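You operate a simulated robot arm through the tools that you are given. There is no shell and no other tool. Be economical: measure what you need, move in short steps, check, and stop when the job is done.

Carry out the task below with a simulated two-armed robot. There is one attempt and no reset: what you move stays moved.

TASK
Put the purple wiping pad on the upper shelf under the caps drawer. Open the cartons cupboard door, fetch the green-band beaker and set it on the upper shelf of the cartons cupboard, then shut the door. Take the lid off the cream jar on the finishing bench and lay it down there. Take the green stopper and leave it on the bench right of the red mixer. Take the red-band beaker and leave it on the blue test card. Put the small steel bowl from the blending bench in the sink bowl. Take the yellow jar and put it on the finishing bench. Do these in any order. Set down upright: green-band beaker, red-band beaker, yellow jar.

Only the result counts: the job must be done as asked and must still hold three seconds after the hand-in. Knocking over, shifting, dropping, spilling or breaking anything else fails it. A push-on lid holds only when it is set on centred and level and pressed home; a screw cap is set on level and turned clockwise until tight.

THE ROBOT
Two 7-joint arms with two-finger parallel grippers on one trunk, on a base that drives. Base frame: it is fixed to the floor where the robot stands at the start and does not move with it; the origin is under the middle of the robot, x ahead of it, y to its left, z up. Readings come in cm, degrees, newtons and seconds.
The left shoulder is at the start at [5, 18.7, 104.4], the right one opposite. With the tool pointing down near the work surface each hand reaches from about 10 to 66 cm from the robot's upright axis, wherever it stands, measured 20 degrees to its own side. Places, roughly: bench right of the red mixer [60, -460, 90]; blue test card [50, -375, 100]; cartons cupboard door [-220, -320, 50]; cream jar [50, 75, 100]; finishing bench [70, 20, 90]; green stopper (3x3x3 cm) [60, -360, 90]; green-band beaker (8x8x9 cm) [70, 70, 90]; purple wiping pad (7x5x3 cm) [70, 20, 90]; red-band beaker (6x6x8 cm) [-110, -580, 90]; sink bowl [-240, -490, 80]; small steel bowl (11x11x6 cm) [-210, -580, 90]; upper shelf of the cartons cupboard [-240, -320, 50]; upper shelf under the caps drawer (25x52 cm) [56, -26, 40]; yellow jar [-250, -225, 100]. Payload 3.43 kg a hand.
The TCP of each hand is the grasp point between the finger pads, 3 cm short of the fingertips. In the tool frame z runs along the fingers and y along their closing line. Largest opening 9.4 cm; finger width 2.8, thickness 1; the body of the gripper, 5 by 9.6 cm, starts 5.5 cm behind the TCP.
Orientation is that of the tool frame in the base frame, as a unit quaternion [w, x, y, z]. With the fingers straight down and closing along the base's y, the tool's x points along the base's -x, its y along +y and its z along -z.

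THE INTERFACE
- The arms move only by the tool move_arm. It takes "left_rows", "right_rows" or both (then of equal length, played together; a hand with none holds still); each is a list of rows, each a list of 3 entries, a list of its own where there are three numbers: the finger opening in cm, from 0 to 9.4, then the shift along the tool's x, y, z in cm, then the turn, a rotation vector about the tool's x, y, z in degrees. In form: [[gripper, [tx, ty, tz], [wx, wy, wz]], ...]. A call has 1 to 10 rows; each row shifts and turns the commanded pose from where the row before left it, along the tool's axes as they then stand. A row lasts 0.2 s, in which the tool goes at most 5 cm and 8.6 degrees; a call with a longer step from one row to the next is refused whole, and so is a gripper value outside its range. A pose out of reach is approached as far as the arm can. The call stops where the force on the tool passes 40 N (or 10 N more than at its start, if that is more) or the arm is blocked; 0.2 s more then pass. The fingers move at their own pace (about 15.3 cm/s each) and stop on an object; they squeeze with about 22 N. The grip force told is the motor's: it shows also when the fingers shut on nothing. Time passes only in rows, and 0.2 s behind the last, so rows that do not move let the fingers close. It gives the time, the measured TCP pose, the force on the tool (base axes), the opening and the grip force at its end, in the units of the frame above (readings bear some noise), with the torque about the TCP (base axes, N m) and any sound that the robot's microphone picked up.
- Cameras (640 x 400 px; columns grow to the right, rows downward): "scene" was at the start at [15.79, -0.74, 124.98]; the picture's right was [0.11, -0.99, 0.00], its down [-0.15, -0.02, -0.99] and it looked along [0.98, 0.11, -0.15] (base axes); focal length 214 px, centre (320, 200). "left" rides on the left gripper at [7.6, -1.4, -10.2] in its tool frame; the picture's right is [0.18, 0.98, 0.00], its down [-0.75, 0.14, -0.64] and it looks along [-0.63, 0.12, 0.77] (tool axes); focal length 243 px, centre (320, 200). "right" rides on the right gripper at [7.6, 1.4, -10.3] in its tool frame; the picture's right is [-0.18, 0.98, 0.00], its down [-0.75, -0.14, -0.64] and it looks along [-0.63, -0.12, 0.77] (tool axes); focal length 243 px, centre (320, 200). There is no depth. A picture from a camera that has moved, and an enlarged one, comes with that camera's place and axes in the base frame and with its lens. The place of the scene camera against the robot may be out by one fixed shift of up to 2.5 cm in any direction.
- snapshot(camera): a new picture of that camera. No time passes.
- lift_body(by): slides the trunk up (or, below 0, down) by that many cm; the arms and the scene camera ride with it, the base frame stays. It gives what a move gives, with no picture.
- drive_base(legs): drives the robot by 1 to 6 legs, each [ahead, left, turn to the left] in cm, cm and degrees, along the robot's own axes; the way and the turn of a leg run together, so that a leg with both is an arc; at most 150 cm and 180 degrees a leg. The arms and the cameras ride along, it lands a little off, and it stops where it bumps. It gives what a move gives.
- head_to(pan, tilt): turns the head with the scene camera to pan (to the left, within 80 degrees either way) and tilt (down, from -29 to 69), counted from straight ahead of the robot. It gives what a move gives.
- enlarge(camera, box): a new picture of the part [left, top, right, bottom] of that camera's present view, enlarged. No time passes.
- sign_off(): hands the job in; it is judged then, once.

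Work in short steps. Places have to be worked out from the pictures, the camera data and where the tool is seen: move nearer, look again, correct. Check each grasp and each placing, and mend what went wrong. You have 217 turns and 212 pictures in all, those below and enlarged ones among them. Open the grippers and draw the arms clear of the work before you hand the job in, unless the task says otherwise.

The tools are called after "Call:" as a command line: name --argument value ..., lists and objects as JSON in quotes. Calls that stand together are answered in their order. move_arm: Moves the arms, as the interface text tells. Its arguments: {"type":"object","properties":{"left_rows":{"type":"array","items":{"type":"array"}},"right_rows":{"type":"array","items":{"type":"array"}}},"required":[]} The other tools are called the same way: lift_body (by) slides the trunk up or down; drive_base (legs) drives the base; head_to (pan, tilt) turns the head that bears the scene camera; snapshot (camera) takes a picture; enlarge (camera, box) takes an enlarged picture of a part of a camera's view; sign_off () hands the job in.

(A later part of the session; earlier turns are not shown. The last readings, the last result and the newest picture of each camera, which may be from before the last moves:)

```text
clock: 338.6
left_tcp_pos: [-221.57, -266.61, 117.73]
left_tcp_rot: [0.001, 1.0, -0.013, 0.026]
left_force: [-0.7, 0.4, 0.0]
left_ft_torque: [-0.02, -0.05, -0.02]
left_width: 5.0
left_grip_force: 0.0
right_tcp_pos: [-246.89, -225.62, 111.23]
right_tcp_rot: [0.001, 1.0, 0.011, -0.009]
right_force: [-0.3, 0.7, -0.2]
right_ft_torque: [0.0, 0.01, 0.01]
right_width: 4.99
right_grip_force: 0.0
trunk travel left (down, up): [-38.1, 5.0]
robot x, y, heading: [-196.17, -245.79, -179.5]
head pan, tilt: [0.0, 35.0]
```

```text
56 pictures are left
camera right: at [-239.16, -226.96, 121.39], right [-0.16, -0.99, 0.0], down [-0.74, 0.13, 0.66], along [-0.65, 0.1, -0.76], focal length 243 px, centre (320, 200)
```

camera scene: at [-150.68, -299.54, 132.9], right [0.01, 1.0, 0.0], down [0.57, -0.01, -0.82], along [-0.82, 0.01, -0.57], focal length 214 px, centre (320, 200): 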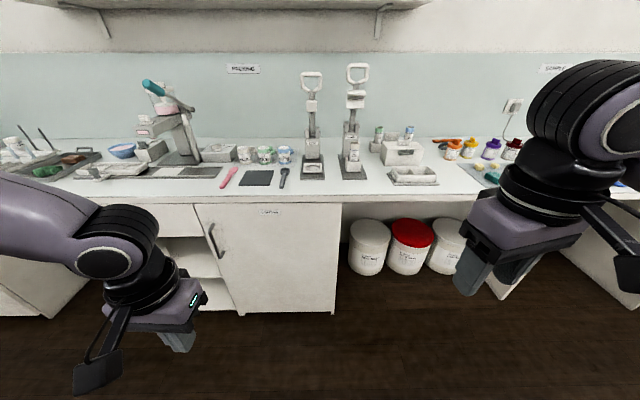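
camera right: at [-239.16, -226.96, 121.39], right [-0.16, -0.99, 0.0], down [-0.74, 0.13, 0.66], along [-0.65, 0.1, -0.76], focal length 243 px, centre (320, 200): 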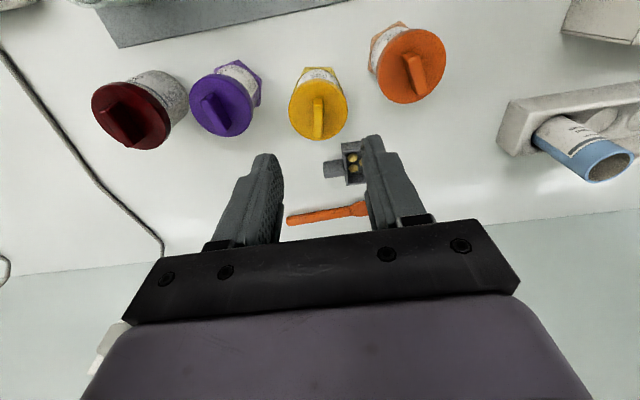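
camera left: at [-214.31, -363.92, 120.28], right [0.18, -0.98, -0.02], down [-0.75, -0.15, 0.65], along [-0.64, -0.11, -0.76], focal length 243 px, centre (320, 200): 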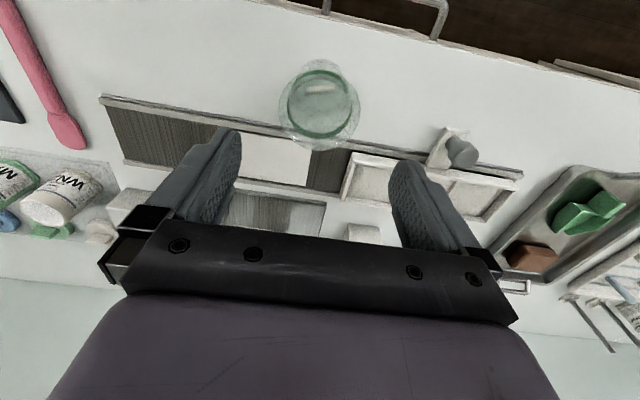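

Lid top triangulates to z≈96, x≈−248.8. Move 1.9 further and descend onto the bar, then close.

Call:
move_arm --right_rows '[[4, [-1.9, 0, 3], [0, 0, 0]], [4, [0, 0, 4], [0, 0, 0]], [4, [0, 0, 2.5], [0, 0, 0]], [4, [0, 0, 1], [0, 0, 0]]]'

Call:
snapshot --camera "right"

```text
clock: 339.6
left_tcp_pos: [-221.42, -266.59, 117.79]
left_tcp_rot: [0.0, 1.0, -0.012, 0.025]
left_force: [0.0, 0.2, 0.0]
left_ft_torque: [0.01, 0.0, 0.0]
left_width: 5.0
left_grip_force: 0.0
right_tcp_pos: [-249.13, -225.78, 100.93]
right_tcp_rot: [0.001, 1.0, 0.011, -0.009]
right_force: [0.3, 0.5, 0.2]
right_ft_torque: [0.02, -0.03, 0.04]
right_width: 4.02
right_grip_force: 0.0
trunk travel left (down, up): [-38.1, 5.0]
robot x, y, heading: [-195.82, -245.35, -179.7]
head pan, tilt: [0.0, 35.0]
```

```text
55 pictures are left
camera right: at [-241.26, -227.01, 111.0], right [-0.16, -0.99, 0.01], down [-0.74, 0.13, 0.66], along [-0.65, 0.1, -0.75], focal length 243 px, centre (320, 200)
```

right: 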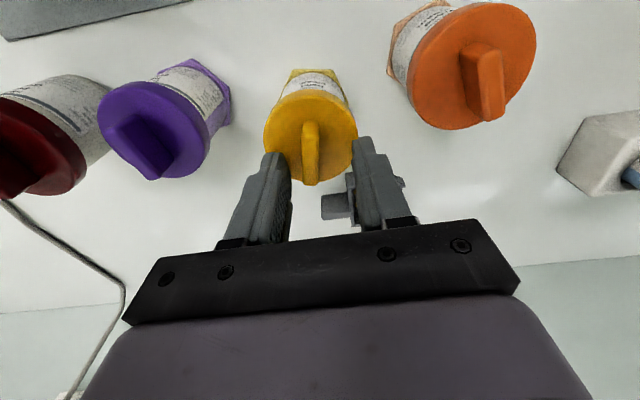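

Continue down 1.8 and close on the bar.

Call:
move_arm --right_rows '[[4, [0, -0.2, 1], [0, 0, 0]], [4, [0, 0, 0.7], [0, 0, 0]], [0, [0, 0, 0], [0, 0, 0]], [0, [0, 0, 0], [0, 0, 0]], [0, [0, 0, -0.8], [0, 0, 0]], [0, [0, 0, -1], [0, 0, 0]]]'

Call:
snapshot --camera "right"

```text
clock: 340.3
left_tcp_pos: [-221.38, -266.39, 118.08]
left_tcp_rot: [0.0, 1.0, -0.013, 0.025]
left_force: [-0.6, 0.2, -0.4]
left_ft_torque: [0.0, -0.02, -0.02]
left_width: 4.99
left_grip_force: 0.0
right_tcp_pos: [-249.35, -225.5, 100.44]
right_tcp_rot: [0.004, 1.0, 0.009, -0.019]
right_force: [4.4, 2.1, 18.6]
right_ft_torque: [0.15, -0.28, 0.06]
right_width: 0.86
right_grip_force: 22.1
trunk travel left (down, up): [-38.1, 5.0]
robot x, y, heading: [-196.01, -245.36, -179.6]
head pan, tilt: [0.0, 35.0]
stopped in row 3 (right hand): the force on the tool passed its limit at 49 N (the readings are from after the stop); the commanded pose is now the measured one
```

```text
54 pictures are left
camera right: at [-241.28, -226.8, 110.31], right [-0.16, -0.99, 0.01], down [-0.73, 0.13, 0.67], along [-0.66, 0.1, -0.74], focal length 243 px, centre (320, 200)
```

right: 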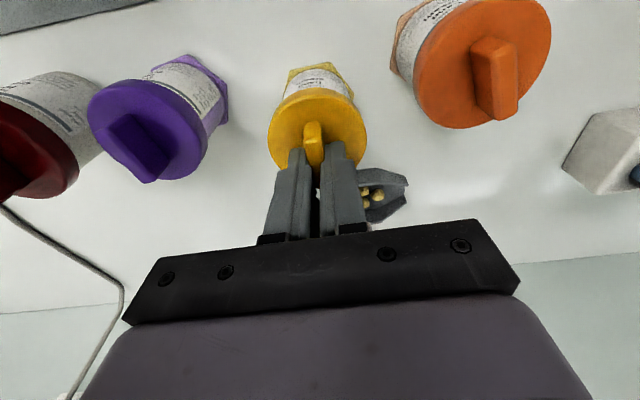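

Gripping the rear end of the bar; regrip 1.8 cm nearer the centre.

Call:
move_arm --right_rows '[[4, [0, 0, 0], [0, 0, 0]], [4, [0, 0, -0.5], [0, 0, 0]], [4, [1.9, -0.1, 0], [0, 0, 0]], [4, [0, 0, 0.3], [0, 0, 0]], [0, [0, 0, 0], [0, 0, 0]], [0, [0, 0, 0], [0, 0, 0]], [0, [0, 0, -0.5], [0, 0, 0]], [0, [0, 0, -1], [0, 0, 0]], [0, [0, 0, -1], [0, 0, 0]]]'

Call:
snapshot --camera "right"

```text
clock: 342.3
left_tcp_pos: [-221.5, -266.52, 117.86]
left_tcp_rot: [0.0, 1.0, -0.013, 0.026]
left_force: [-0.1, 0.3, 0.0]
left_ft_torque: [0.04, -0.02, 0.0]
left_width: 5.01
left_grip_force: 0.0
right_tcp_pos: [-247.41, -225.39, 102.64]
right_tcp_rot: [0.001, 1.0, 0.01, -0.017]
right_force: [0.5, -0.3, -1.4]
right_ft_torque: [-0.01, 0.01, 0.0]
right_width: 0.86
right_grip_force: 22.0
trunk travel left (down, up): [-38.1, 5.0]
robot x, y, heading: [-195.78, -245.77, -179.6]
head pan, tilt: [0.0, 35.0]
```

```text
53 pictures are left
camera right: at [-239.43, -226.66, 112.58], right [-0.17, -0.99, 0.01], down [-0.73, 0.13, 0.67], along [-0.66, 0.1, -0.75], focal length 243 px, centre (320, 200)
```

right: 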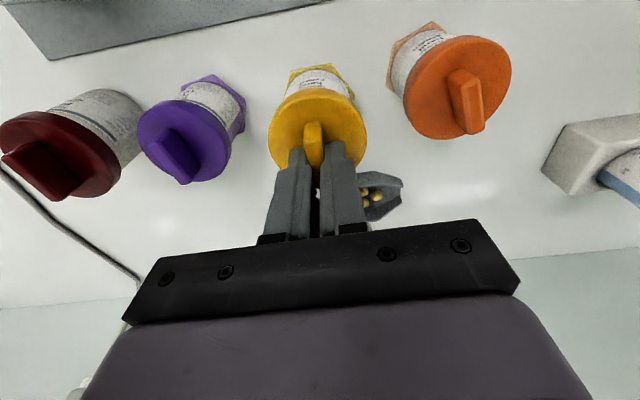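

The jar is held and lifted. Raise further, back off, and check upright with a scene view.

Call:
move_arm --right_rows '[[0, [0, 0, -3], [0, 0, 0]], [0, [0, 0, -4], [0, 0, 0]], [0, [0, 0, -4], [0, 0, 0]]]'

Call:
drive_base --legs '[[-60, 0, 0]]'

Call:
snapshot --camera "scene"

```text
clock: 343.1
left_tcp_pos: [-221.43, -266.42, 117.85]
left_tcp_rot: [0.0, 1.0, -0.013, 0.025]
left_force: [-0.2, -0.3, -0.1]
left_ft_torque: [0.0, -0.01, 0.01]
left_width: 4.98
left_grip_force: 0.2
right_tcp_pos: [-247.06, -225.29, 113.83]
right_tcp_rot: [0.002, 1.0, 0.009, -0.017]
right_force: [-0.1, -0.6, 0.0]
right_ft_torque: [0.0, -0.01, 0.01]
right_width: 0.84
right_grip_force: 22.2
trunk travel left (down, up): [-38.1, 5.0]
robot x, y, heading: [-196.21, -245.56, -179.3]
head pan, tilt: [0.0, 35.0]
```

```text
clock: 346.6
left_tcp_pos: [-160.65, -266.22, 117.86]
left_tcp_rot: [0.0, 1.0, -0.011, 0.026]
left_force: [1.0, 0.0, 0.0]
left_ft_torque: [-0.01, 0.0, 0.02]
left_width: 5.0
left_grip_force: 0.0
right_tcp_pos: [-186.49, -224.93, 113.76]
right_tcp_rot: [0.003, 1.0, 0.011, -0.017]
right_force: [-0.5, 0.3, 0.4]
right_ft_torque: [-0.03, 0.02, -0.01]
right_width: 0.87
right_grip_force: 22.0
trunk travel left (down, up): [-38.1, 5.0]
robot x, y, heading: [-135.02, -245.12, -179.5]
head pan, tilt: [0.0, 35.0]
```

```text
52 pictures are left
camera scene: at [-149.11, -246.97, 132.91], right [-0.01, 1.0, 0.0], down [0.57, 0.01, -0.82], along [-0.82, -0.01, -0.57], focal length 214 px, centre (320, 200)
```

scene: 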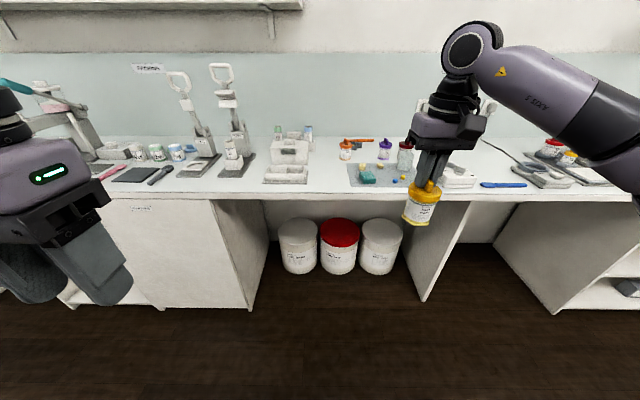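

Jar held upright; neighbours intact. Carry it to the finishing bench: turn around and drive.

Call:
drive_base --legs '[[0, 0, 179.5], [105, 0, 0], [0, 140, 0], [0, 133, 0]]'

Call:
snapshot --camera "right"

```text
clock: 382.9
left_tcp_pos: [-3.71, 48.21, 117.84]
left_tcp_rot: [-0.025, 0.012, 1.0, 0.001]
left_force: [0.9, -0.1, 0.0]
left_ft_torque: [0.0, 0.0, -0.04]
left_width: 4.99
left_grip_force: 0.0
right_tcp_pos: [21.88, 7.16, 113.67]
right_tcp_rot: [0.017, -0.011, 1.0, 0.003]
right_force: [0.2, 0.3, -0.6]
right_ft_torque: [0.02, 0.01, 0.01]
right_width: 0.86
right_grip_force: 22.3
trunk travel left (down, up): [-38.1, 5.0]
robot x, y, heading: [-28.94, 27.33, 0.3]
head pan, tilt: [0.0, 35.0]
```

```text
51 pictures are left
camera right: at [13.98, 8.27, 123.66], right [0.16, 0.99, 0.01], down [0.74, -0.13, 0.67], along [0.66, -0.1, -0.75], focal length 243 px, centre (320, 200)
```

right: 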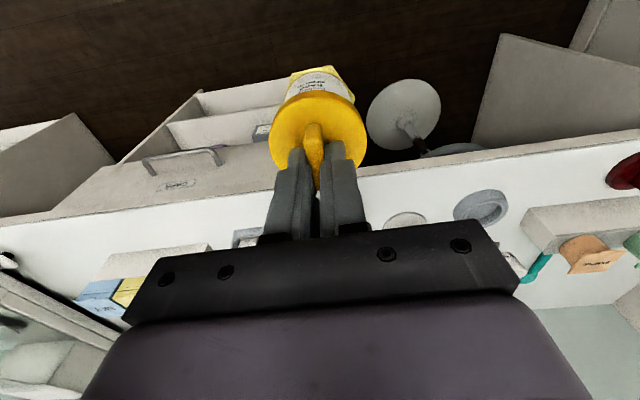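

Drive 24.5 ahead, look, then set down at about (44.5, 7.5).

Call:
drive_base --legs '[[24.8, 0, 0]]'

Call:
snapshot --camera "right"

```text
clock: 384.7
left_tcp_pos: [20.8, 48.31, 117.84]
left_tcp_rot: [-0.026, 0.014, 1.0, 0.001]
left_force: [0.6, 0.2, -0.2]
left_ft_torque: [0.04, 0.01, -0.02]
left_width: 5.0
left_grip_force: 0.1
right_tcp_pos: [46.3, 7.17, 113.7]
right_tcp_rot: [0.016, -0.009, 1.0, 0.002]
right_force: [-0.3, -0.4, -0.3]
right_ft_torque: [0.01, 0.01, -0.01]
right_width: 0.86
right_grip_force: 22.0
trunk travel left (down, up): [-38.1, 5.0]
robot x, y, heading: [-4.91, 27.17, 0.3]
head pan, tilt: [0.0, 35.0]
```

```text
50 pictures are left
camera right: at [38.37, 8.27, 123.64], right [0.17, 0.99, 0.01], down [0.73, -0.13, 0.67], along [0.66, -0.1, -0.75], focal length 243 px, centre (320, 200)
```

right: 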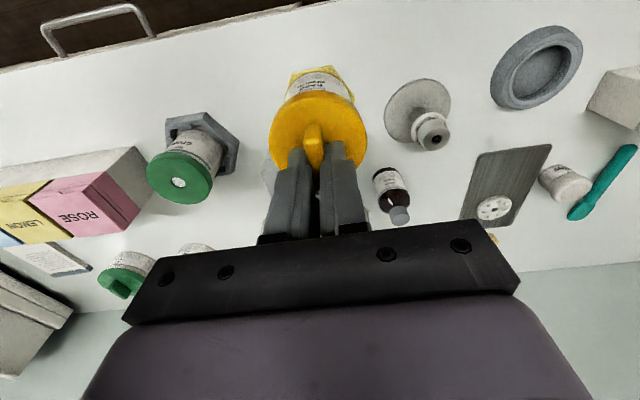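

The stoppers box is hidden just behind; shift 3 cm left and 1 back for margin, then lower to the bench.

Call:
drive_base --legs '[[-1, 3.2, 0]]'

Call:
move_arm --right_rows '[[0, [0, 0, 4], [0, 0, 0]], [0, [0, 0, 4], [0, 0, 0]], [0, [0, 0, 3], [0, 0, 0]], [0, [0, 0, 1.2], [0, 0, 0]], [0, [0, 0, 0.4], [0, 0, 0]], [0, [0, 0, 0.3], [0, 0, 0]]]'

Call:
snapshot --camera "scene"

```text
clock: 385.7
left_tcp_pos: [19.59, 51.55, 117.82]
left_tcp_rot: [-0.025, 0.013, 1.0, 0.0]
left_force: [0.7, 0.8, -0.1]
left_ft_torque: [-0.03, 0.03, 0.0]
left_width: 5.0
left_grip_force: 0.0
right_tcp_pos: [45.33, 10.4, 113.76]
right_tcp_rot: [0.016, -0.009, 1.0, 0.002]
right_force: [-0.2, 0.8, -0.6]
right_ft_torque: [0.01, -0.02, -0.01]
right_width: 0.85
right_grip_force: 22.4
trunk travel left (down, up): [-38.1, 5.0]
robot x, y, heading: [-5.82, 30.71, 0.3]
head pan, tilt: [0.0, 35.0]
```

```text
clock: 387.1
left_tcp_pos: [19.69, 51.64, 117.81]
left_tcp_rot: [-0.025, 0.013, 1.0, 0.0]
left_force: [-0.3, -0.4, 0.0]
left_ft_torque: [-0.02, -0.01, 0.0]
left_width: 4.99
left_grip_force: 0.0
right_tcp_pos: [45.64, 10.4, 100.88]
right_tcp_rot: [0.016, -0.01, 1.0, 0.002]
right_force: [0.5, 0.5, -0.4]
right_ft_torque: [-0.03, -0.01, 0.0]
right_width: 0.88
right_grip_force: 22.1
trunk travel left (down, up): [-38.1, 5.0]
robot x, y, heading: [-5.93, 30.86, 0.4]
head pan, tilt: [0.0, 35.0]
```

```text
49 pictures are left
camera scene: at [9.59, 28.97, 132.9], right [0.01, -1.0, 0.0], down [-0.57, 0.0, -0.82], along [0.82, 0.0, -0.57], focal length 214 px, centre (320, 200)
```

scene: 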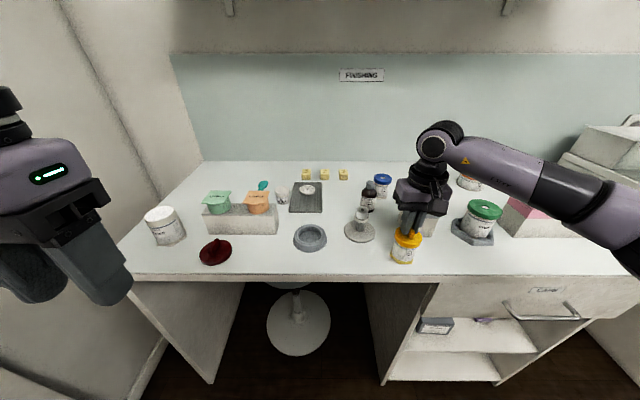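

Close to the bench; lower a bit more to contact, then release.

Call:
move_arm --right_rows '[[0, [0, 0, 0.3], [0, 0, 0]], [0, [0, 0, 0.3], [0, 0, 0]], [0, [0, 0, 0.3], [0, 0, 0]], [0, [0, 0, 0.2], [0, 0, 0]]]'

```text
clock: 388.1
left_tcp_pos: [19.41, 51.81, 117.95]
left_tcp_rot: [-0.024, 0.014, 1.0, 0.0]
left_force: [-0.3, 0.9, 0.1]
left_ft_torque: [0.0, -0.02, 0.01]
left_width: 4.97
left_grip_force: 0.0
right_tcp_pos: [45.59, 10.48, 100.38]
right_tcp_rot: [0.023, -0.008, 1.0, 0.003]
right_force: [2.3, -4.9, 33.8]
right_ft_torque: [-0.35, 0.29, 0.02]
right_width: 0.86
right_grip_force: 21.9
trunk travel left (down, up): [-38.1, 5.0]
robot x, y, heading: [-5.8, 30.78, 0.2]
head pan, tilt: [0.0, 35.0]
```

Contact. Relieve, open, and rise.

Call:
move_arm --right_rows '[[0, [0, 0, -0.35], [0, 0, 0]], [3.5, [0, 0, 0], [0, 0, 0]], [3.5, [0, 0, 0], [0, 0, 0]], [3.5, [0, 0, -2], [0, 0, 0]], [3.5, [0, 0, -4], [0, 0, 0]], [3.5, [0, 0, -4], [0, 0, 0]], [3.5, [0, 0, -4], [0, 0, 0]]]'

Call:
drive_base --legs '[[-30, 0, 0]]'

Call:
snapshot --camera "scene"

```text
clock: 389.7
left_tcp_pos: [19.68, 51.54, 117.82]
left_tcp_rot: [-0.024, 0.013, 1.0, 0.001]
left_force: [0.1, 0.3, 1.0]
left_ft_torque: [0.01, 0.04, 0.01]
left_width: 5.03
left_grip_force: 0.1
right_tcp_pos: [45.41, 10.29, 114.21]
right_tcp_rot: [0.016, -0.01, 1.0, 0.002]
right_force: [-1.1, 0.4, -0.3]
right_ft_torque: [-0.03, -0.01, 0.03]
right_width: 3.48
right_grip_force: 0.1
trunk travel left (down, up): [-38.1, 5.0]
robot x, y, heading: [-5.66, 30.46, 0.3]
head pan, tilt: [0.0, 35.0]
```

```text
clock: 391.8
left_tcp_pos: [-10.78, 51.46, 118.0]
left_tcp_rot: [-0.025, 0.014, 1.0, 0.001]
left_force: [-0.2, 0.1, 0.0]
left_ft_torque: [0.01, 0.0, 0.02]
left_width: 4.98
left_grip_force: 0.1
right_tcp_pos: [14.99, 10.1, 114.22]
right_tcp_rot: [0.017, -0.008, 1.0, 0.001]
right_force: [-0.7, -0.4, 0.9]
right_ft_torque: [0.01, 0.0, 0.01]
right_width: 3.5
right_grip_force: 0.2
trunk travel left (down, up): [-38.1, 5.0]
robot x, y, heading: [-36.11, 30.91, 0.5]
head pan, tilt: [0.0, 35.0]
```

```text
48 pictures are left
camera scene: at [-20.86, 28.79, 132.91], right [0.0, -1.0, 0.0], down [-0.57, 0.0, -0.82], along [0.82, 0.0, -0.57], focal length 214 px, centre (320, 200)
```

scene: 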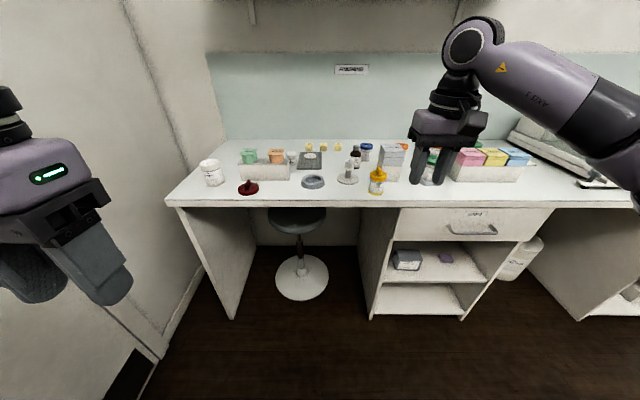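

Yellow jar stands on the bench. Next the green stopper near (60,−360): drive down the aisle sideways.

Call:
drive_base --legs '[[0, -140, 0], [0, -140, 0], [0, -85, 0], [12, 0, 0]]'

Call:
head_to --pan 0 --tilt 30

Call:
snapshot --camera "scene"

```text
clock: 424.3
left_tcp_pos: [2.07, -311.01, 117.81]
left_tcp_rot: [-0.026, 0.018, 1.0, 0.001]
left_force: [0.4, 0.3, 0.1]
left_ft_torque: [-0.01, 0.01, 0.0]
left_width: 4.99
left_grip_force: 0.1
right_tcp_pos: [27.49, -352.44, 114.02]
right_tcp_rot: [0.017, -0.006, 1.0, 0.002]
right_force: [0.3, 0.1, -0.1]
right_ft_torque: [0.03, 0.0, 0.0]
right_width: 3.49
right_grip_force: 0.1
trunk travel left (down, up): [-38.1, 5.0]
robot x, y, heading: [-23.4, -331.48, -0.0]
head pan, tilt: [0.0, 35.0]
```

```text
clock: 425.0
left_tcp_pos: [1.94, -310.97, 117.82]
left_tcp_rot: [-0.025, 0.018, 1.0, 0.001]
left_force: [-0.2, 0.7, 0.6]
left_ft_torque: [0.02, 0.03, 0.03]
left_width: 5.01
left_grip_force: 0.1
right_tcp_pos: [27.32, -352.5, 114.13]
right_tcp_rot: [0.016, -0.005, 1.0, 0.002]
right_force: [0.0, 0.7, -0.3]
right_ft_torque: [0.0, 0.01, -0.01]
right_width: 3.49
right_grip_force: 0.0
trunk travel left (down, up): [-38.1, 5.0]
robot x, y, heading: [-23.92, -331.76, -0.3]
head pan, tilt: [0.0, 30.0]
```

```text
47 pictures are left
camera scene: at [-8.14, -333.53, 133.68], right [0.0, -1.0, 0.0], down [-0.5, 0.0, -0.87], along [0.87, 0.0, -0.5], focal length 214 px, centre (320, 200)
```

scene: 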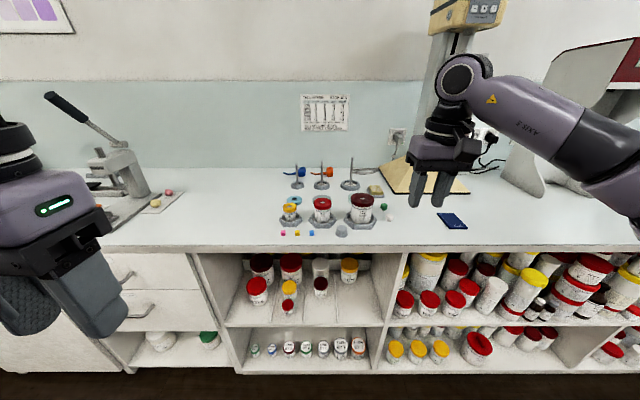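

Enlarge around the stopper and the card.

Call:
enlarge --camera "scene" --box '[340, 170, 480, 250]'

```text
4.57 times, centred on (410, 210) of scene
camera zoom: at [-8.14, -333.53, 133.68], right [0.0, -1.0, 0.0], down [-0.5, 0.0, -0.87], along [0.87, 0.0, -0.5], focal length 980 px, centre (-91, 154)
```

zoom: 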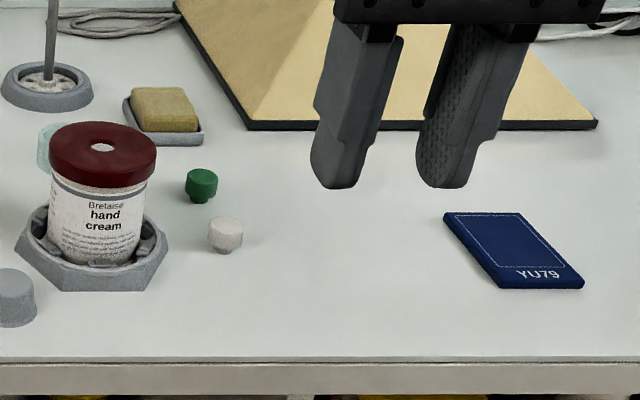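

Green stopper ≈(57.6,−355.4), beside the hand-cream holder. Drive the right hand over it.

Call:
drive_base --legs '[[29.5, -2.9, 0.3]]'

Call:
move_arm --right_rows '[[4.6, [0, 0, 4], [0, 0, 0]], [4.6, [0, 0, 3], [0, 0, 0]]]'

Call:
snapshot --camera "right"

```text
clock: 427.0
left_tcp_pos: [30.61, -313.68, 117.83]
left_tcp_rot: [-0.026, 0.015, 1.0, 0.001]
left_force: [-0.4, 0.1, -0.4]
left_ft_torque: [0.0, 0.06, 0.02]
left_width: 4.98
left_grip_force: 0.0
right_tcp_pos: [56.33, -355.09, 114.1]
right_tcp_rot: [0.017, -0.008, 1.0, 0.002]
right_force: [0.4, 0.1, 0.1]
right_ft_torque: [-0.02, 0.01, 0.0]
right_width: 3.49
right_grip_force: 0.0
trunk travel left (down, up): [-38.1, 5.0]
robot x, y, heading: [5.18, -334.3, 0.2]
head pan, tilt: [0.0, 30.0]
```

```text
clock: 427.6
left_tcp_pos: [30.63, -313.76, 117.85]
left_tcp_rot: [-0.027, 0.016, 1.0, 0.0]
left_force: [0.5, 0.0, 0.1]
left_ft_torque: [-0.01, -0.01, 0.02]
left_width: 4.98
left_grip_force: 0.1
right_tcp_pos: [56.55, -355.19, 107.18]
right_tcp_rot: [0.017, -0.008, 1.0, 0.001]
right_force: [-0.2, -0.1, 0.0]
right_ft_torque: [0.01, 0.0, -0.01]
right_width: 4.6
right_grip_force: 0.0
trunk travel left (down, up): [-38.1, 5.0]
robot x, y, heading: [5.01, -334.65, 0.4]
head pan, tilt: [0.0, 30.0]
```

```text
45 pictures are left
camera right: at [48.55, -354.05, 117.12], right [0.17, 0.99, 0.01], down [0.73, -0.13, 0.67], along [0.66, -0.1, -0.75], focal length 243 px, centre (320, 200)
```

right: 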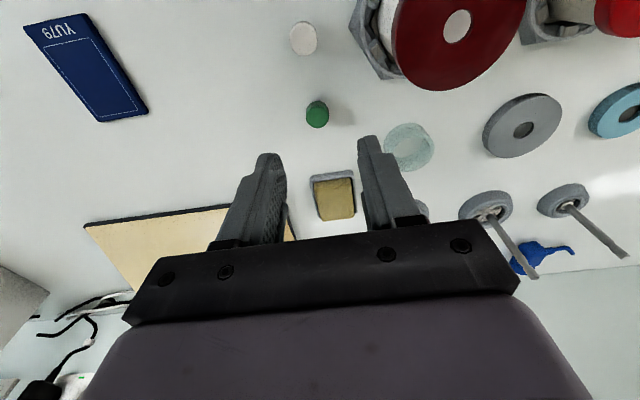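

Stopper at (58.7,−355.7); card centre ≈(51,−377.3). Align, descend and grip the stopper.

Call:
move_arm --right_rows '[[4.6, [-2.1, -0.5, 3], [0, 0, 0]], [4.6, [0, 0, 4], [0, 0, 0]], [4.6, [0, 0, 4], [0, 0, 0]], [4.6, [0, 0, 2], [0, 0, 0]], [4.6, [0, 0, 0.7], [0, 0, 0]], [0, [0, 0, 0], [0, 0, 0]], [0, [0, 0, 0], [0, 0, 0]], [0, [0, 0, -3], [0, 0, 0]], [0, [0, 0, -4], [0, 0, 0]]]'

Call:
snapshot --camera "right"

```text
clock: 429.6
left_tcp_pos: [30.63, -313.82, 117.82]
left_tcp_rot: [-0.025, 0.015, 1.0, 0.0]
left_force: [-0.4, 0.5, 0.3]
left_ft_torque: [0.02, -0.01, 0.03]
left_width: 4.97
left_grip_force: 0.0
right_tcp_pos: [58.8, -355.45, 100.48]
right_tcp_rot: [0.017, -0.008, 1.0, 0.002]
right_force: [-0.5, 0.0, -0.5]
right_ft_torque: [0.0, -0.03, 0.0]
right_width: 2.27
right_grip_force: 22.2
trunk travel left (down, up): [-38.1, 5.0]
robot x, y, heading: [5.07, -334.63, 0.3]
head pan, tilt: [0.0, 30.0]
```

```text
44 pictures are left
camera right: at [50.86, -354.26, 110.47], right [0.17, 0.99, 0.01], down [0.73, -0.13, 0.67], along [0.66, -0.11, -0.75], focal length 243 px, centre (320, 200)
```

right: 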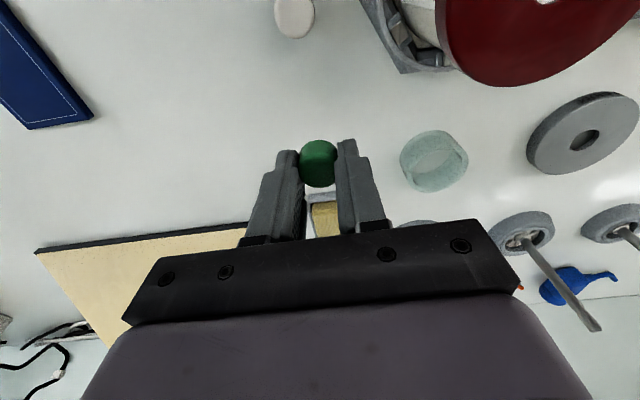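

Stopper held. Raise, back off, and drive right toward the red mixer's far side.

Call:
move_arm --right_rows '[[0, [0, 0, -4], [0, 0, 0]], [0, [0, 0, -4], [0, 0, 0]], [0, [0, 0, -4], [0, 0, 0]]]'

Call:
drive_base --legs '[[-35, 0, 0], [0, -95, -0.3]]'

Call:
snapshot --camera "scene"

```text
clock: 430.4
left_tcp_pos: [30.58, -313.73, 117.86]
left_tcp_rot: [-0.026, 0.015, 1.0, 0.0]
left_force: [0.4, 0.9, -1.0]
left_ft_torque: [0.02, -0.02, 0.01]
left_width: 4.99
left_grip_force: 0.1
right_tcp_pos: [58.34, -355.38, 112.52]
right_tcp_rot: [0.016, -0.008, 1.0, 0.002]
right_force: [-1.2, 0.0, -0.5]
right_ft_torque: [0.02, 0.0, -0.01]
right_width: 2.28
right_grip_force: 22.1
trunk travel left (down, up): [-38.1, 5.0]
robot x, y, heading: [4.72, -334.14, 0.3]
head pan, tilt: [0.0, 30.0]
```

```text
clock: 441.1
left_tcp_pos: [-5.31, -411.4, 117.88]
left_tcp_rot: [-0.026, 0.026, 0.999, 0.001]
left_force: [-0.1, 0.5, -0.5]
left_ft_torque: [0.01, 0.02, 0.03]
left_width: 4.97
left_grip_force: 0.0
right_tcp_pos: [21.58, -453.74, 112.44]
right_tcp_rot: [0.017, 0.004, 1.0, 0.001]
right_force: [-0.2, 0.2, -0.3]
right_ft_torque: [0.0, 0.02, 0.02]
right_width: 2.28
right_grip_force: 22.1
trunk travel left (down, up): [-38.1, 5.0]
robot x, y, heading: [-31.18, -431.54, -1.2]
head pan, tilt: [0.0, 30.0]
```

```text
43 pictures are left
camera scene: at [-15.61, -433.73, 133.68], right [-0.02, -1.0, 0.0], down [-0.5, 0.01, -0.87], along [0.87, -0.02, -0.5], focal length 214 px, centre (320, 200)
```

scene: 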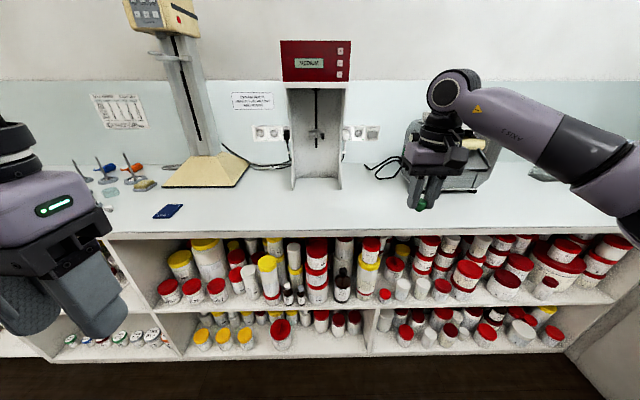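

The red mixer is at y≈−430; free bench to its right near (57,−457). Drive in and lower the stopper.

Call:
drive_base --legs '[[36, -2.5, 1]]'

Call:
move_arm --right_rows '[[0, [0, 0, 4], [0, 0, 0]], [0, [0, 0, 4], [0, 0, 0]], [0, [0, 0, 4], [0, 0, 0]], [0, [0, 0, 4], [0, 0, 0]], [0, [0, 0, 2], [0, 0, 0]], [0, [0, 0, 0.5], [0, 0, 0]], [0, [0, 0, 0.3], [0, 0, 0]]]'

Call:
snapshot --camera "right"

```text
clock: 443.4
left_tcp_pos: [31.11, -413.9, 117.89]
left_tcp_rot: [-0.025, 0.016, 1.0, 0.0]
left_force: [-0.5, -0.4, -0.7]
left_ft_torque: [0.02, 0.04, 0.03]
left_width: 5.0
left_grip_force: 0.1
right_tcp_pos: [58.58, -455.68, 112.47]
right_tcp_rot: [0.017, -0.004, 1.0, 0.001]
right_force: [0.5, 0.1, -0.9]
right_ft_torque: [0.04, -0.01, 0.01]
right_width: 2.28
right_grip_force: 21.9
trunk travel left (down, up): [-38.1, 5.0]
robot x, y, heading: [5.37, -434.31, -0.0]
head pan, tilt: [0.0, 30.0]
```

```text
clock: 445.1
left_tcp_pos: [30.88, -413.96, 117.79]
left_tcp_rot: [-0.025, 0.017, 1.0, 0.001]
left_force: [0.2, 0.5, 0.0]
left_ft_torque: [0.02, 0.02, -0.02]
left_width: 5.04
left_grip_force: 0.0
right_tcp_pos: [59.01, -455.56, 93.69]
right_tcp_rot: [0.017, -0.005, 1.0, 0.002]
right_force: [0.1, -0.2, -0.6]
right_ft_torque: [0.01, 0.01, 0.01]
right_width: 2.25
right_grip_force: 21.8
trunk travel left (down, up): [-38.1, 5.0]
robot x, y, heading: [5.52, -434.35, -0.1]
head pan, tilt: [0.0, 30.0]
```

```text
42 pictures are left
camera right: at [51.21, -454.31, 103.59], right [0.17, 0.98, 0.01], down [0.73, -0.14, 0.67], along [0.66, -0.11, -0.75], focal length 243 px, centre (320, 200)
```

right: 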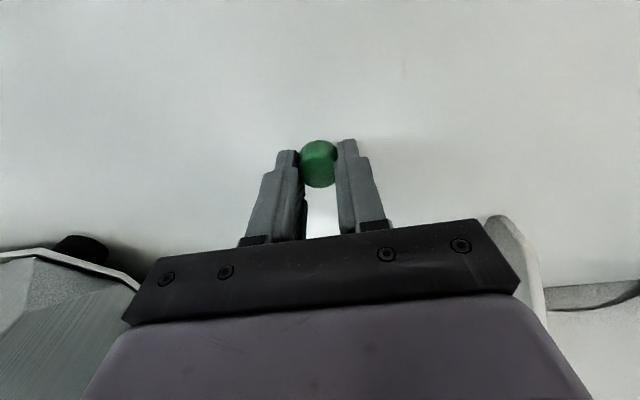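

Lower the last bit (0.3), open, and rise.

Call:
move_arm --right_rows '[[0, [0, 0, 0.3], [0, 0, 0]], [3.2, [0, 0, 0], [0, 0, 0]], [3.2, [0, 0, 0], [0, 0, 0]], [3.2, [0, 0, -3], [0, 0, 0]], [3.2, [0, 0, -4], [0, 0, 0]], [3.2, [0, 0, -4], [0, 0, 0]], [5, [0, 0, -4], [0, 0, 0]], [9.4, [0, 0, -4], [0, 0, 0]]]'

Call:
snapshot --camera "right"

```text
clock: 446.9
left_tcp_pos: [30.9, -413.74, 117.96]
left_tcp_rot: [-0.025, 0.017, 1.0, 0.0]
left_force: [0.1, -0.8, -0.4]
left_ft_torque: [-0.01, 0.03, 0.01]
left_width: 4.99
left_grip_force: 0.1
right_tcp_pos: [58.49, -455.37, 112.36]
right_tcp_rot: [0.017, -0.005, 1.0, 0.003]
right_force: [-0.5, 0.3, -0.2]
right_ft_torque: [0.03, 0.02, 0.01]
right_width: 9.38
right_grip_force: 0.0
trunk travel left (down, up): [-38.1, 5.0]
robot x, y, heading: [5.3, -434.12, -0.2]
head pan, tilt: [0.0, 30.0]
```

```text
41 pictures are left
camera right: at [50.6, -454.2, 122.26], right [0.18, 0.98, 0.01], down [0.73, -0.14, 0.67], along [0.66, -0.11, -0.75], focal length 243 px, centre (320, 200)
```

right: 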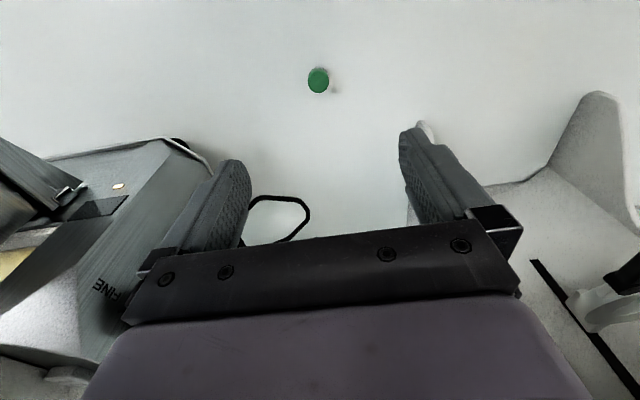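

Stopper placed. Next the red-band beaker at about (−110,−580): back off, turn to −y and approach.

Call:
drive_base --legs '[[-95, 0, 0], [0, 0, -89.5], [55, 0, 0]]'

Call:
snapshot --camera "scene"

```text
clock: 458.4
left_tcp_pos: [-67.82, -515.77, 117.75]
left_tcp_rot: [-0.017, 0.711, 0.702, 0.018]
left_force: [0.0, 0.3, 0.3]
left_ft_torque: [0.01, -0.07, 0.04]
left_width: 5.01
left_grip_force: 0.1
right_tcp_pos: [-108.83, -544.21, 112.17]
right_tcp_rot: [0.013, 0.696, 0.718, -0.01]
right_force: [-0.1, 0.2, 0.2]
right_ft_torque: [-0.03, 0.0, -0.02]
right_width: 9.4
right_grip_force: 0.1
trunk travel left (down, up): [-38.1, 5.0]
robot x, y, heading: [-88.72, -490.48, -89.1]
head pan, tilt: [0.0, 30.0]
```

```text
40 pictures are left
camera scene: at [-88.05, -507.14, 133.68], right [-1.0, -0.02, 0.0], down [-0.01, 0.5, -0.87], along [0.02, -0.87, -0.5], focal length 214 px, centre (320, 200)
```

scene: 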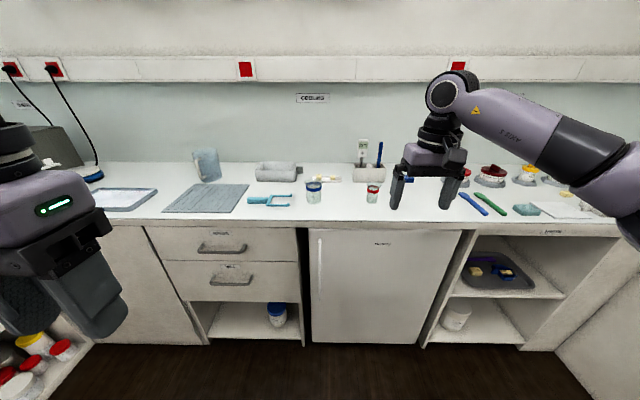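

Red-band beaker ≈(−105.5,−579.5). Drive ahead 33 and 3 left, then check with the hand camera.

Call:
drive_base --legs '[[33, 2.5, 0]]'

Call:
snapshot --camera "right"

```text
clock: 460.6
left_tcp_pos: [-64.42, -548.49, 117.87]
left_tcp_rot: [-0.019, 0.709, 0.705, 0.018]
left_force: [-0.2, -0.2, -0.5]
left_ft_torque: [0.03, 0.0, 0.0]
left_width: 5.02
left_grip_force: 0.1
right_tcp_pos: [-105.11, -577.1, 112.3]
right_tcp_rot: [0.014, 0.693, 0.72, -0.01]
right_force: [-0.4, -0.4, 0.1]
right_ft_torque: [0.0, -0.01, -0.02]
right_width: 9.38
right_grip_force: 0.0
trunk travel left (down, up): [-38.1, 5.0]
robot x, y, heading: [-86.26, -523.28, -88.8]
head pan, tilt: [0.0, 30.0]
```

```text
39 pictures are left
camera right: at [-104.08, -569.24, 122.16], right [0.99, -0.15, 0.01], down [-0.12, -0.74, 0.67], along [-0.09, -0.66, -0.75], focal length 243 px, centre (320, 200)
```

right: 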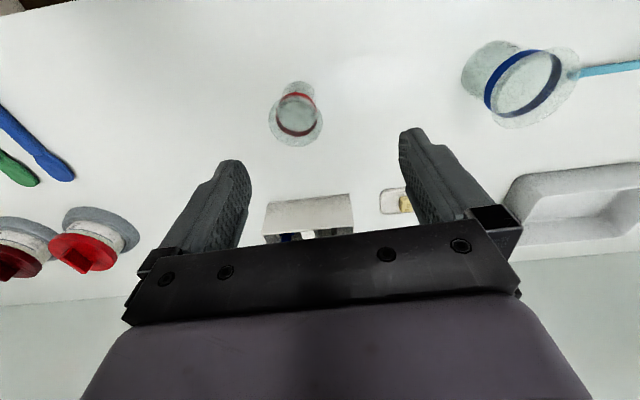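

Red-band beaker rim at (−107.8,−579.2). Align and descend to z≈103 for a check.

Call:
move_arm --right_rows '[[9.4, [-2.1, -2.7, 2], [0, 0, 0]], [9.4, [0, 0, 4], [0, 0, 0]], [9.4, [0, 0, 3.3], [0, 0, 0]]]'

Call:
snapshot --camera "right"

```text
clock: 461.4
left_tcp_pos: [-64.32, -548.33, 117.88]
left_tcp_rot: [-0.018, 0.709, 0.705, 0.018]
left_force: [0.4, 0.2, -0.1]
left_ft_torque: [-0.02, 0.01, -0.02]
left_width: 4.99
left_grip_force: 0.1
right_tcp_pos: [-107.85, -579.5, 102.99]
right_tcp_rot: [0.014, 0.693, 0.721, -0.01]
right_force: [0.2, -0.3, 0.1]
right_ft_torque: [-0.02, 0.0, 0.01]
right_width: 9.4
right_grip_force: 0.1
trunk travel left (down, up): [-38.1, 5.0]
robot x, y, heading: [-85.62, -522.9, -88.7]
head pan, tilt: [0.0, 30.0]
```

```text
38 pictures are left
camera right: at [-106.67, -571.63, 112.89], right [0.99, -0.15, 0.01], down [-0.12, -0.74, 0.67], along [-0.09, -0.66, -0.75], focal length 243 px, centre (320, 200)
```

right: 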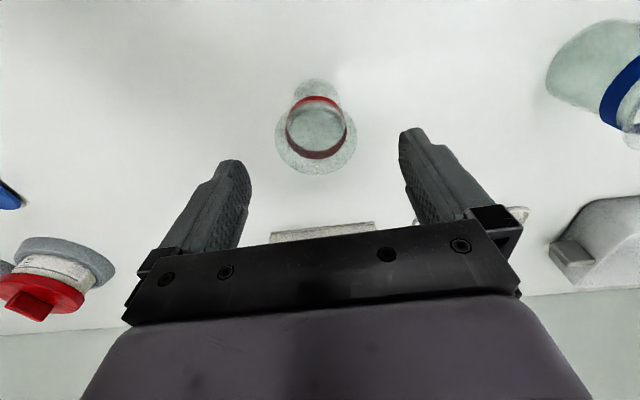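

Centred. Descend 8, close and lift.

Call:
move_arm --right_rows '[[9.4, [0, -0.2, 3], [0, 0, 0]], [9.4, [0, 0, 3], [0, 0, 0]], [9.4, [0, 0, 2], [0, 0, 0]], [4, [0, 0, 0], [0, 0, 0]], [4, [0, 0, 0], [0, 0, 0]], [4, [0, 0, 0], [0, 0, 0]], [4, [0, 0, -3], [0, 0, 0]], [4, [0, 0, -4], [0, 0, 0]], [4, [0, 0, -4], [0, 0, 0]], [4, [0, 0, -4], [0, 0, 0]]]'

Call:
snapshot --camera "right"

```text
clock: 463.6
left_tcp_pos: [-64.4, -548.35, 117.85]
left_tcp_rot: [-0.018, 0.709, 0.705, 0.017]
left_force: [-1.0, 0.2, 0.8]
left_ft_torque: [0.0, -0.01, 0.0]
left_width: 5.01
left_grip_force: 0.0
right_tcp_pos: [-108.07, -579.45, 110.07]
right_tcp_rot: [0.014, 0.693, 0.721, -0.01]
right_force: [0.5, -0.1, -0.2]
right_ft_torque: [0.01, -0.03, -0.03]
right_width: 6.17
right_grip_force: 21.7
trunk travel left (down, up): [-38.1, 5.0]
robot x, y, heading: [-85.64, -523.28, -88.5]
head pan, tilt: [0.0, 30.0]
```

```text
37 pictures are left
camera right: at [-106.88, -571.45, 120.02], right [0.99, -0.15, 0.01], down [-0.12, -0.74, 0.67], along [-0.09, -0.66, -0.75], focal length 243 px, centre (320, 200)
```

right: 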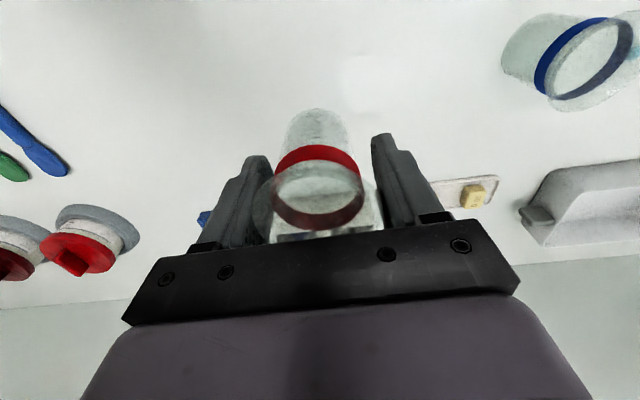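

Beaker held. Carry it to the blue test card at (51,−377).

Call:
drive_base --legs '[[-72, 0, 0], [0, 0, 88.6], [0, 98, 0], [55, 0, 0]]'

Call:
snapshot --camera "right"

```text
clock: 482.6
left_tcp_pos: [-8.95, -331.45, 117.95]
left_tcp_rot: [-0.026, 0.004, 1.0, 0.001]
left_force: [-0.2, -0.1, -0.3]
left_ft_torque: [0.02, -0.01, 0.02]
left_width: 5.03
left_grip_force: 0.0
right_tcp_pos: [22.01, -375.15, 109.87]
right_tcp_rot: [0.017, -0.018, 1.0, 0.003]
right_force: [0.2, -0.4, -0.3]
right_ft_torque: [-0.01, -0.01, 0.0]
right_width: 6.07
right_grip_force: 21.2
trunk travel left (down, up): [-38.1, 5.0]
robot x, y, heading: [-34.18, -352.88, 1.4]
head pan, tilt: [0.0, 30.0]
```

```text
36 pictures are left
camera right: at [14.04, -374.12, 119.94], right [0.15, 0.99, 0.01], down [0.74, -0.12, 0.67], along [0.66, -0.09, -0.75], focal length 243 px, centre (320, 200)
```

right: 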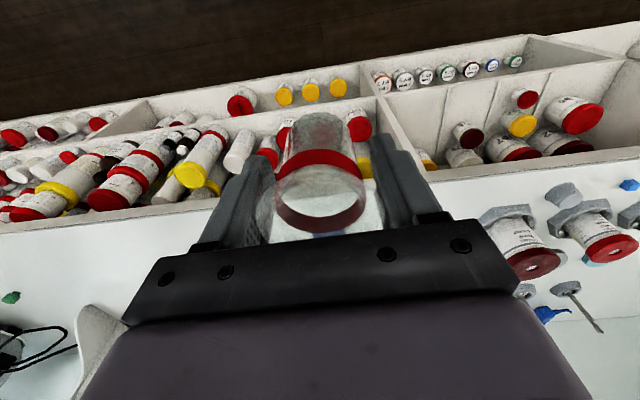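

Drive 29 ahead and 2.8 right over the card, and check.

Call:
drive_base --legs '[[29, -2.6, -1.4]]'

Call:
snapshot --camera "right"

```text
clock: 484.6
left_tcp_pos: [20.36, -334.33, 117.91]
left_tcp_rot: [-0.025, 0.015, 1.0, 0.0]
left_force: [-0.4, -0.7, -0.6]
left_ft_torque: [0.03, 0.09, -0.01]
left_width: 5.02
left_grip_force: 0.1
right_tcp_pos: [50.39, -378.65, 110.0]
right_tcp_rot: [0.017, -0.007, 1.0, 0.003]
right_force: [0.4, 0.4, -0.2]
right_ft_torque: [-0.02, 0.01, -0.01]
right_width: 6.06
right_grip_force: 22.0
trunk travel left (down, up): [-38.1, 5.0]
robot x, y, heading: [-5.1, -355.11, 0.0]
head pan, tilt: [0.0, 30.0]
```

```text
35 pictures are left
camera right: at [42.48, -377.47, 119.93], right [0.17, 0.99, 0.01], down [0.73, -0.13, 0.67], along [0.66, -0.11, -0.75], focal length 243 px, centre (320, 200)
```

right: 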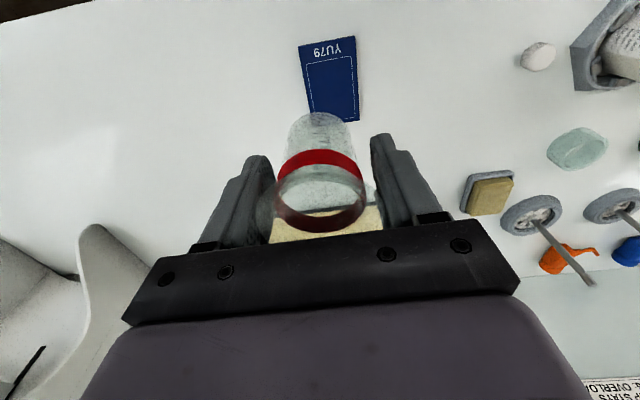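

Card centre (51.3,−377.5). Shift +0.9,+1.1 and lower to contact.

Call:
move_arm --right_rows '[[4, [-0.9, 1.1, 2], [0, 0, 0]], [4, [0, 0, 4], [0, 0, 0]], [4, [0, 0, 4], [0, 0, 0]], [4, [0, 0, 3], [0, 0, 0]], [4, [0, 0, 0.8], [0, 0, 0]], [4, [0, 0, 0.3], [0, 0, 0]]]'

Call:
snapshot --camera "right"

```text
clock: 486.0
left_tcp_pos: [20.41, -334.29, 117.87]
left_tcp_rot: [-0.026, 0.016, 1.0, 0.0]
left_force: [0.2, 0.6, 0.1]
left_ft_torque: [0.02, 0.01, -0.01]
left_width: 5.0
left_grip_force: 0.1
right_tcp_pos: [51.88, -377.51, 95.98]
right_tcp_rot: [0.017, -0.008, 1.0, 0.002]
right_force: [-0.4, -1.0, -0.1]
right_ft_torque: [-0.01, 0.0, 0.02]
right_width: 6.06
right_grip_force: 21.7
trunk travel left (down, up): [-38.1, 5.0]
robot x, y, heading: [-5.1, -355.22, 0.2]
head pan, tilt: [0.0, 30.0]
```

```text
34 pictures are left
camera right: at [43.86, -376.4, 105.83], right [0.17, 0.99, 0.01], down [0.73, -0.13, 0.67], along [0.66, -0.11, -0.75], focal length 243 px, centre (320, 200)
```

right: 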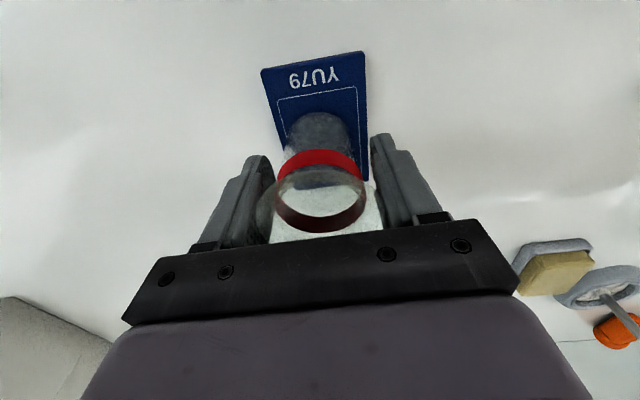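

The base is over the card's centre. Lower the rest, release, rise.

Call:
move_arm --right_rows '[[4, [0.3, 0, 0.3], [0, 0, 0]], [4, [0, 0, 0.3], [0, 0, 0]], [4, [0, 0, 0.2], [0, 0, 0]], [4, [0, 0, 0.2], [0, 0, 0]]]'

```text
clock: 487.0
left_tcp_pos: [20.25, -334.19, 117.99]
left_tcp_rot: [-0.025, 0.016, 1.0, 0.0]
left_force: [-0.3, 0.6, 1.0]
left_ft_torque: [-0.01, 0.02, -0.01]
left_width: 5.01
left_grip_force: 0.1
right_tcp_pos: [51.58, -377.46, 95.0]
right_tcp_rot: [0.019, -0.006, 1.0, 0.002]
right_force: [3.0, 0.8, 13.5]
right_ft_torque: [0.05, 0.08, -0.01]
right_width: 6.1
right_grip_force: 22.2
trunk travel left (down, up): [-38.1, 5.0]
robot x, y, heading: [-5.46, -355.25, 0.4]
head pan, tilt: [0.0, 30.0]
```

Contact. Open and rise.

Call:
move_arm --right_rows '[[9.4, [0, 0, 0], [0, 0, 0]], [9.4, [0, 0, 0], [0, 0, 0]], [9.4, [0, 0, -3], [0, 0, 0]], [9.4, [0, 0, -4], [0, 0, 0]], [9.4, [0, 0, -4], [0, 0, 0]], [9.4, [0, 0, -4], [0, 0, 0]]]'

Call:
snapshot --camera "right"

```text
clock: 488.4
left_tcp_pos: [20.47, -334.35, 117.83]
left_tcp_rot: [-0.026, 0.016, 1.0, 0.0]
left_force: [0.4, -0.6, 0.6]
left_ft_torque: [0.01, -0.01, 0.02]
left_width: 5.02
left_grip_force: 0.1
right_tcp_pos: [51.12, -377.46, 110.0]
right_tcp_rot: [0.018, -0.006, 1.0, 0.002]
right_force: [0.0, 0.0, 0.7]
right_ft_torque: [-0.01, -0.01, -0.02]
right_width: 9.38
right_grip_force: 0.0
trunk travel left (down, up): [-38.1, 5.0]
robot x, y, heading: [-5.39, -354.83, -0.0]
head pan, tilt: [0.0, 30.0]
```

```text
33 pictures are left
camera right: at [43.13, -376.2, 120.05], right [0.17, 0.99, 0.01], down [0.73, -0.13, 0.67], along [0.66, -0.11, -0.75], focal length 243 px, centre (320, 200)
```

right: 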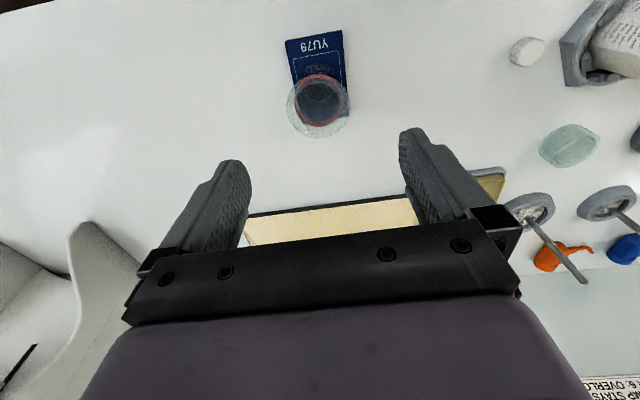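

Red-band beaker stands on the card. Now the steel bowl near (−210,−580): drive there and look.

Call:
drive_base --legs '[[-75, 0, 0], [0, 0, -90], [120, 0, 0], [0, -85, 0]]'

Call:
head_to --pan -25 --tilt 35

Call:
snapshot --camera "scene"

```text
clock: 509.4
left_tcp_pos: [-141.47, -502.65, 117.86]
left_tcp_rot: [-0.018, 0.701, 0.712, 0.019]
left_force: [-0.9, -0.5, -0.9]
left_ft_torque: [-0.01, 0.01, -0.01]
left_width: 4.98
left_grip_force: 0.0
right_tcp_pos: [-183.15, -535.37, 110.0]
right_tcp_rot: [0.012, 0.685, 0.729, -0.01]
right_force: [-1.5, -0.7, 0.0]
right_ft_torque: [0.0, -0.05, -0.03]
right_width: 9.37
right_grip_force: 0.1
trunk travel left (down, up): [-38.1, 5.0]
robot x, y, heading: [-163.3, -477.85, -87.1]
head pan, tilt: [0.0, 30.0]
```

```text
clock: 510.3
left_tcp_pos: [-141.38, -502.57, 117.88]
left_tcp_rot: [-0.018, 0.701, 0.712, 0.018]
left_force: [-0.5, 0.6, -0.4]
left_ft_torque: [0.03, 0.02, 0.03]
left_width: 5.0
left_grip_force: 0.0
right_tcp_pos: [-183.06, -535.29, 110.02]
right_tcp_rot: [0.013, 0.685, 0.728, -0.01]
right_force: [-0.7, -0.1, 0.3]
right_ft_torque: [0.0, 0.0, -0.01]
right_width: 9.42
right_grip_force: 0.0
trunk travel left (down, up): [-38.1, 5.0]
robot x, y, heading: [-162.91, -478.0, -87.3]
head pan, tilt: [-25.0, 35.0]
```

```text
32 pictures are left
camera scene: at [-165.74, -493.8, 132.9], right [-0.93, 0.38, 0.0], down [0.22, 0.53, -0.82], along [-0.31, -0.76, -0.57], focal length 214 px, centre (320, 200)
```

scene: 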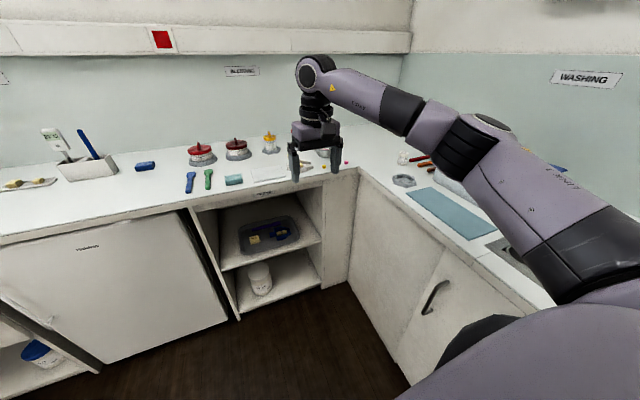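

The bowl is behind my right hand; look with the hand camera.

Call:
snapshot --camera "right"

```text
31 pictures are left
camera right: at [-182.15, -527.42, 119.97], right [0.99, -0.12, 0.01], down [-0.1, -0.74, 0.67], along [-0.08, -0.66, -0.75], focal length 243 px, centre (320, 200)
```

right: 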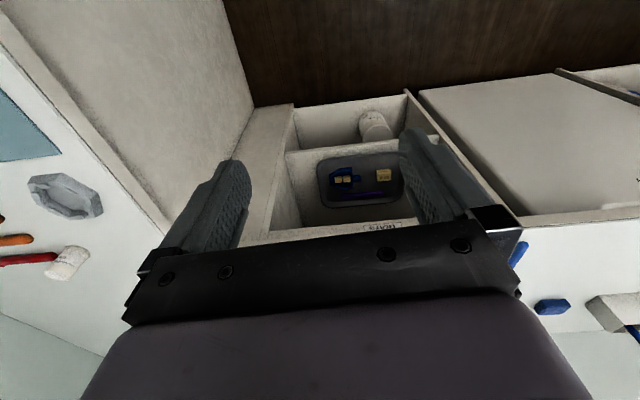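

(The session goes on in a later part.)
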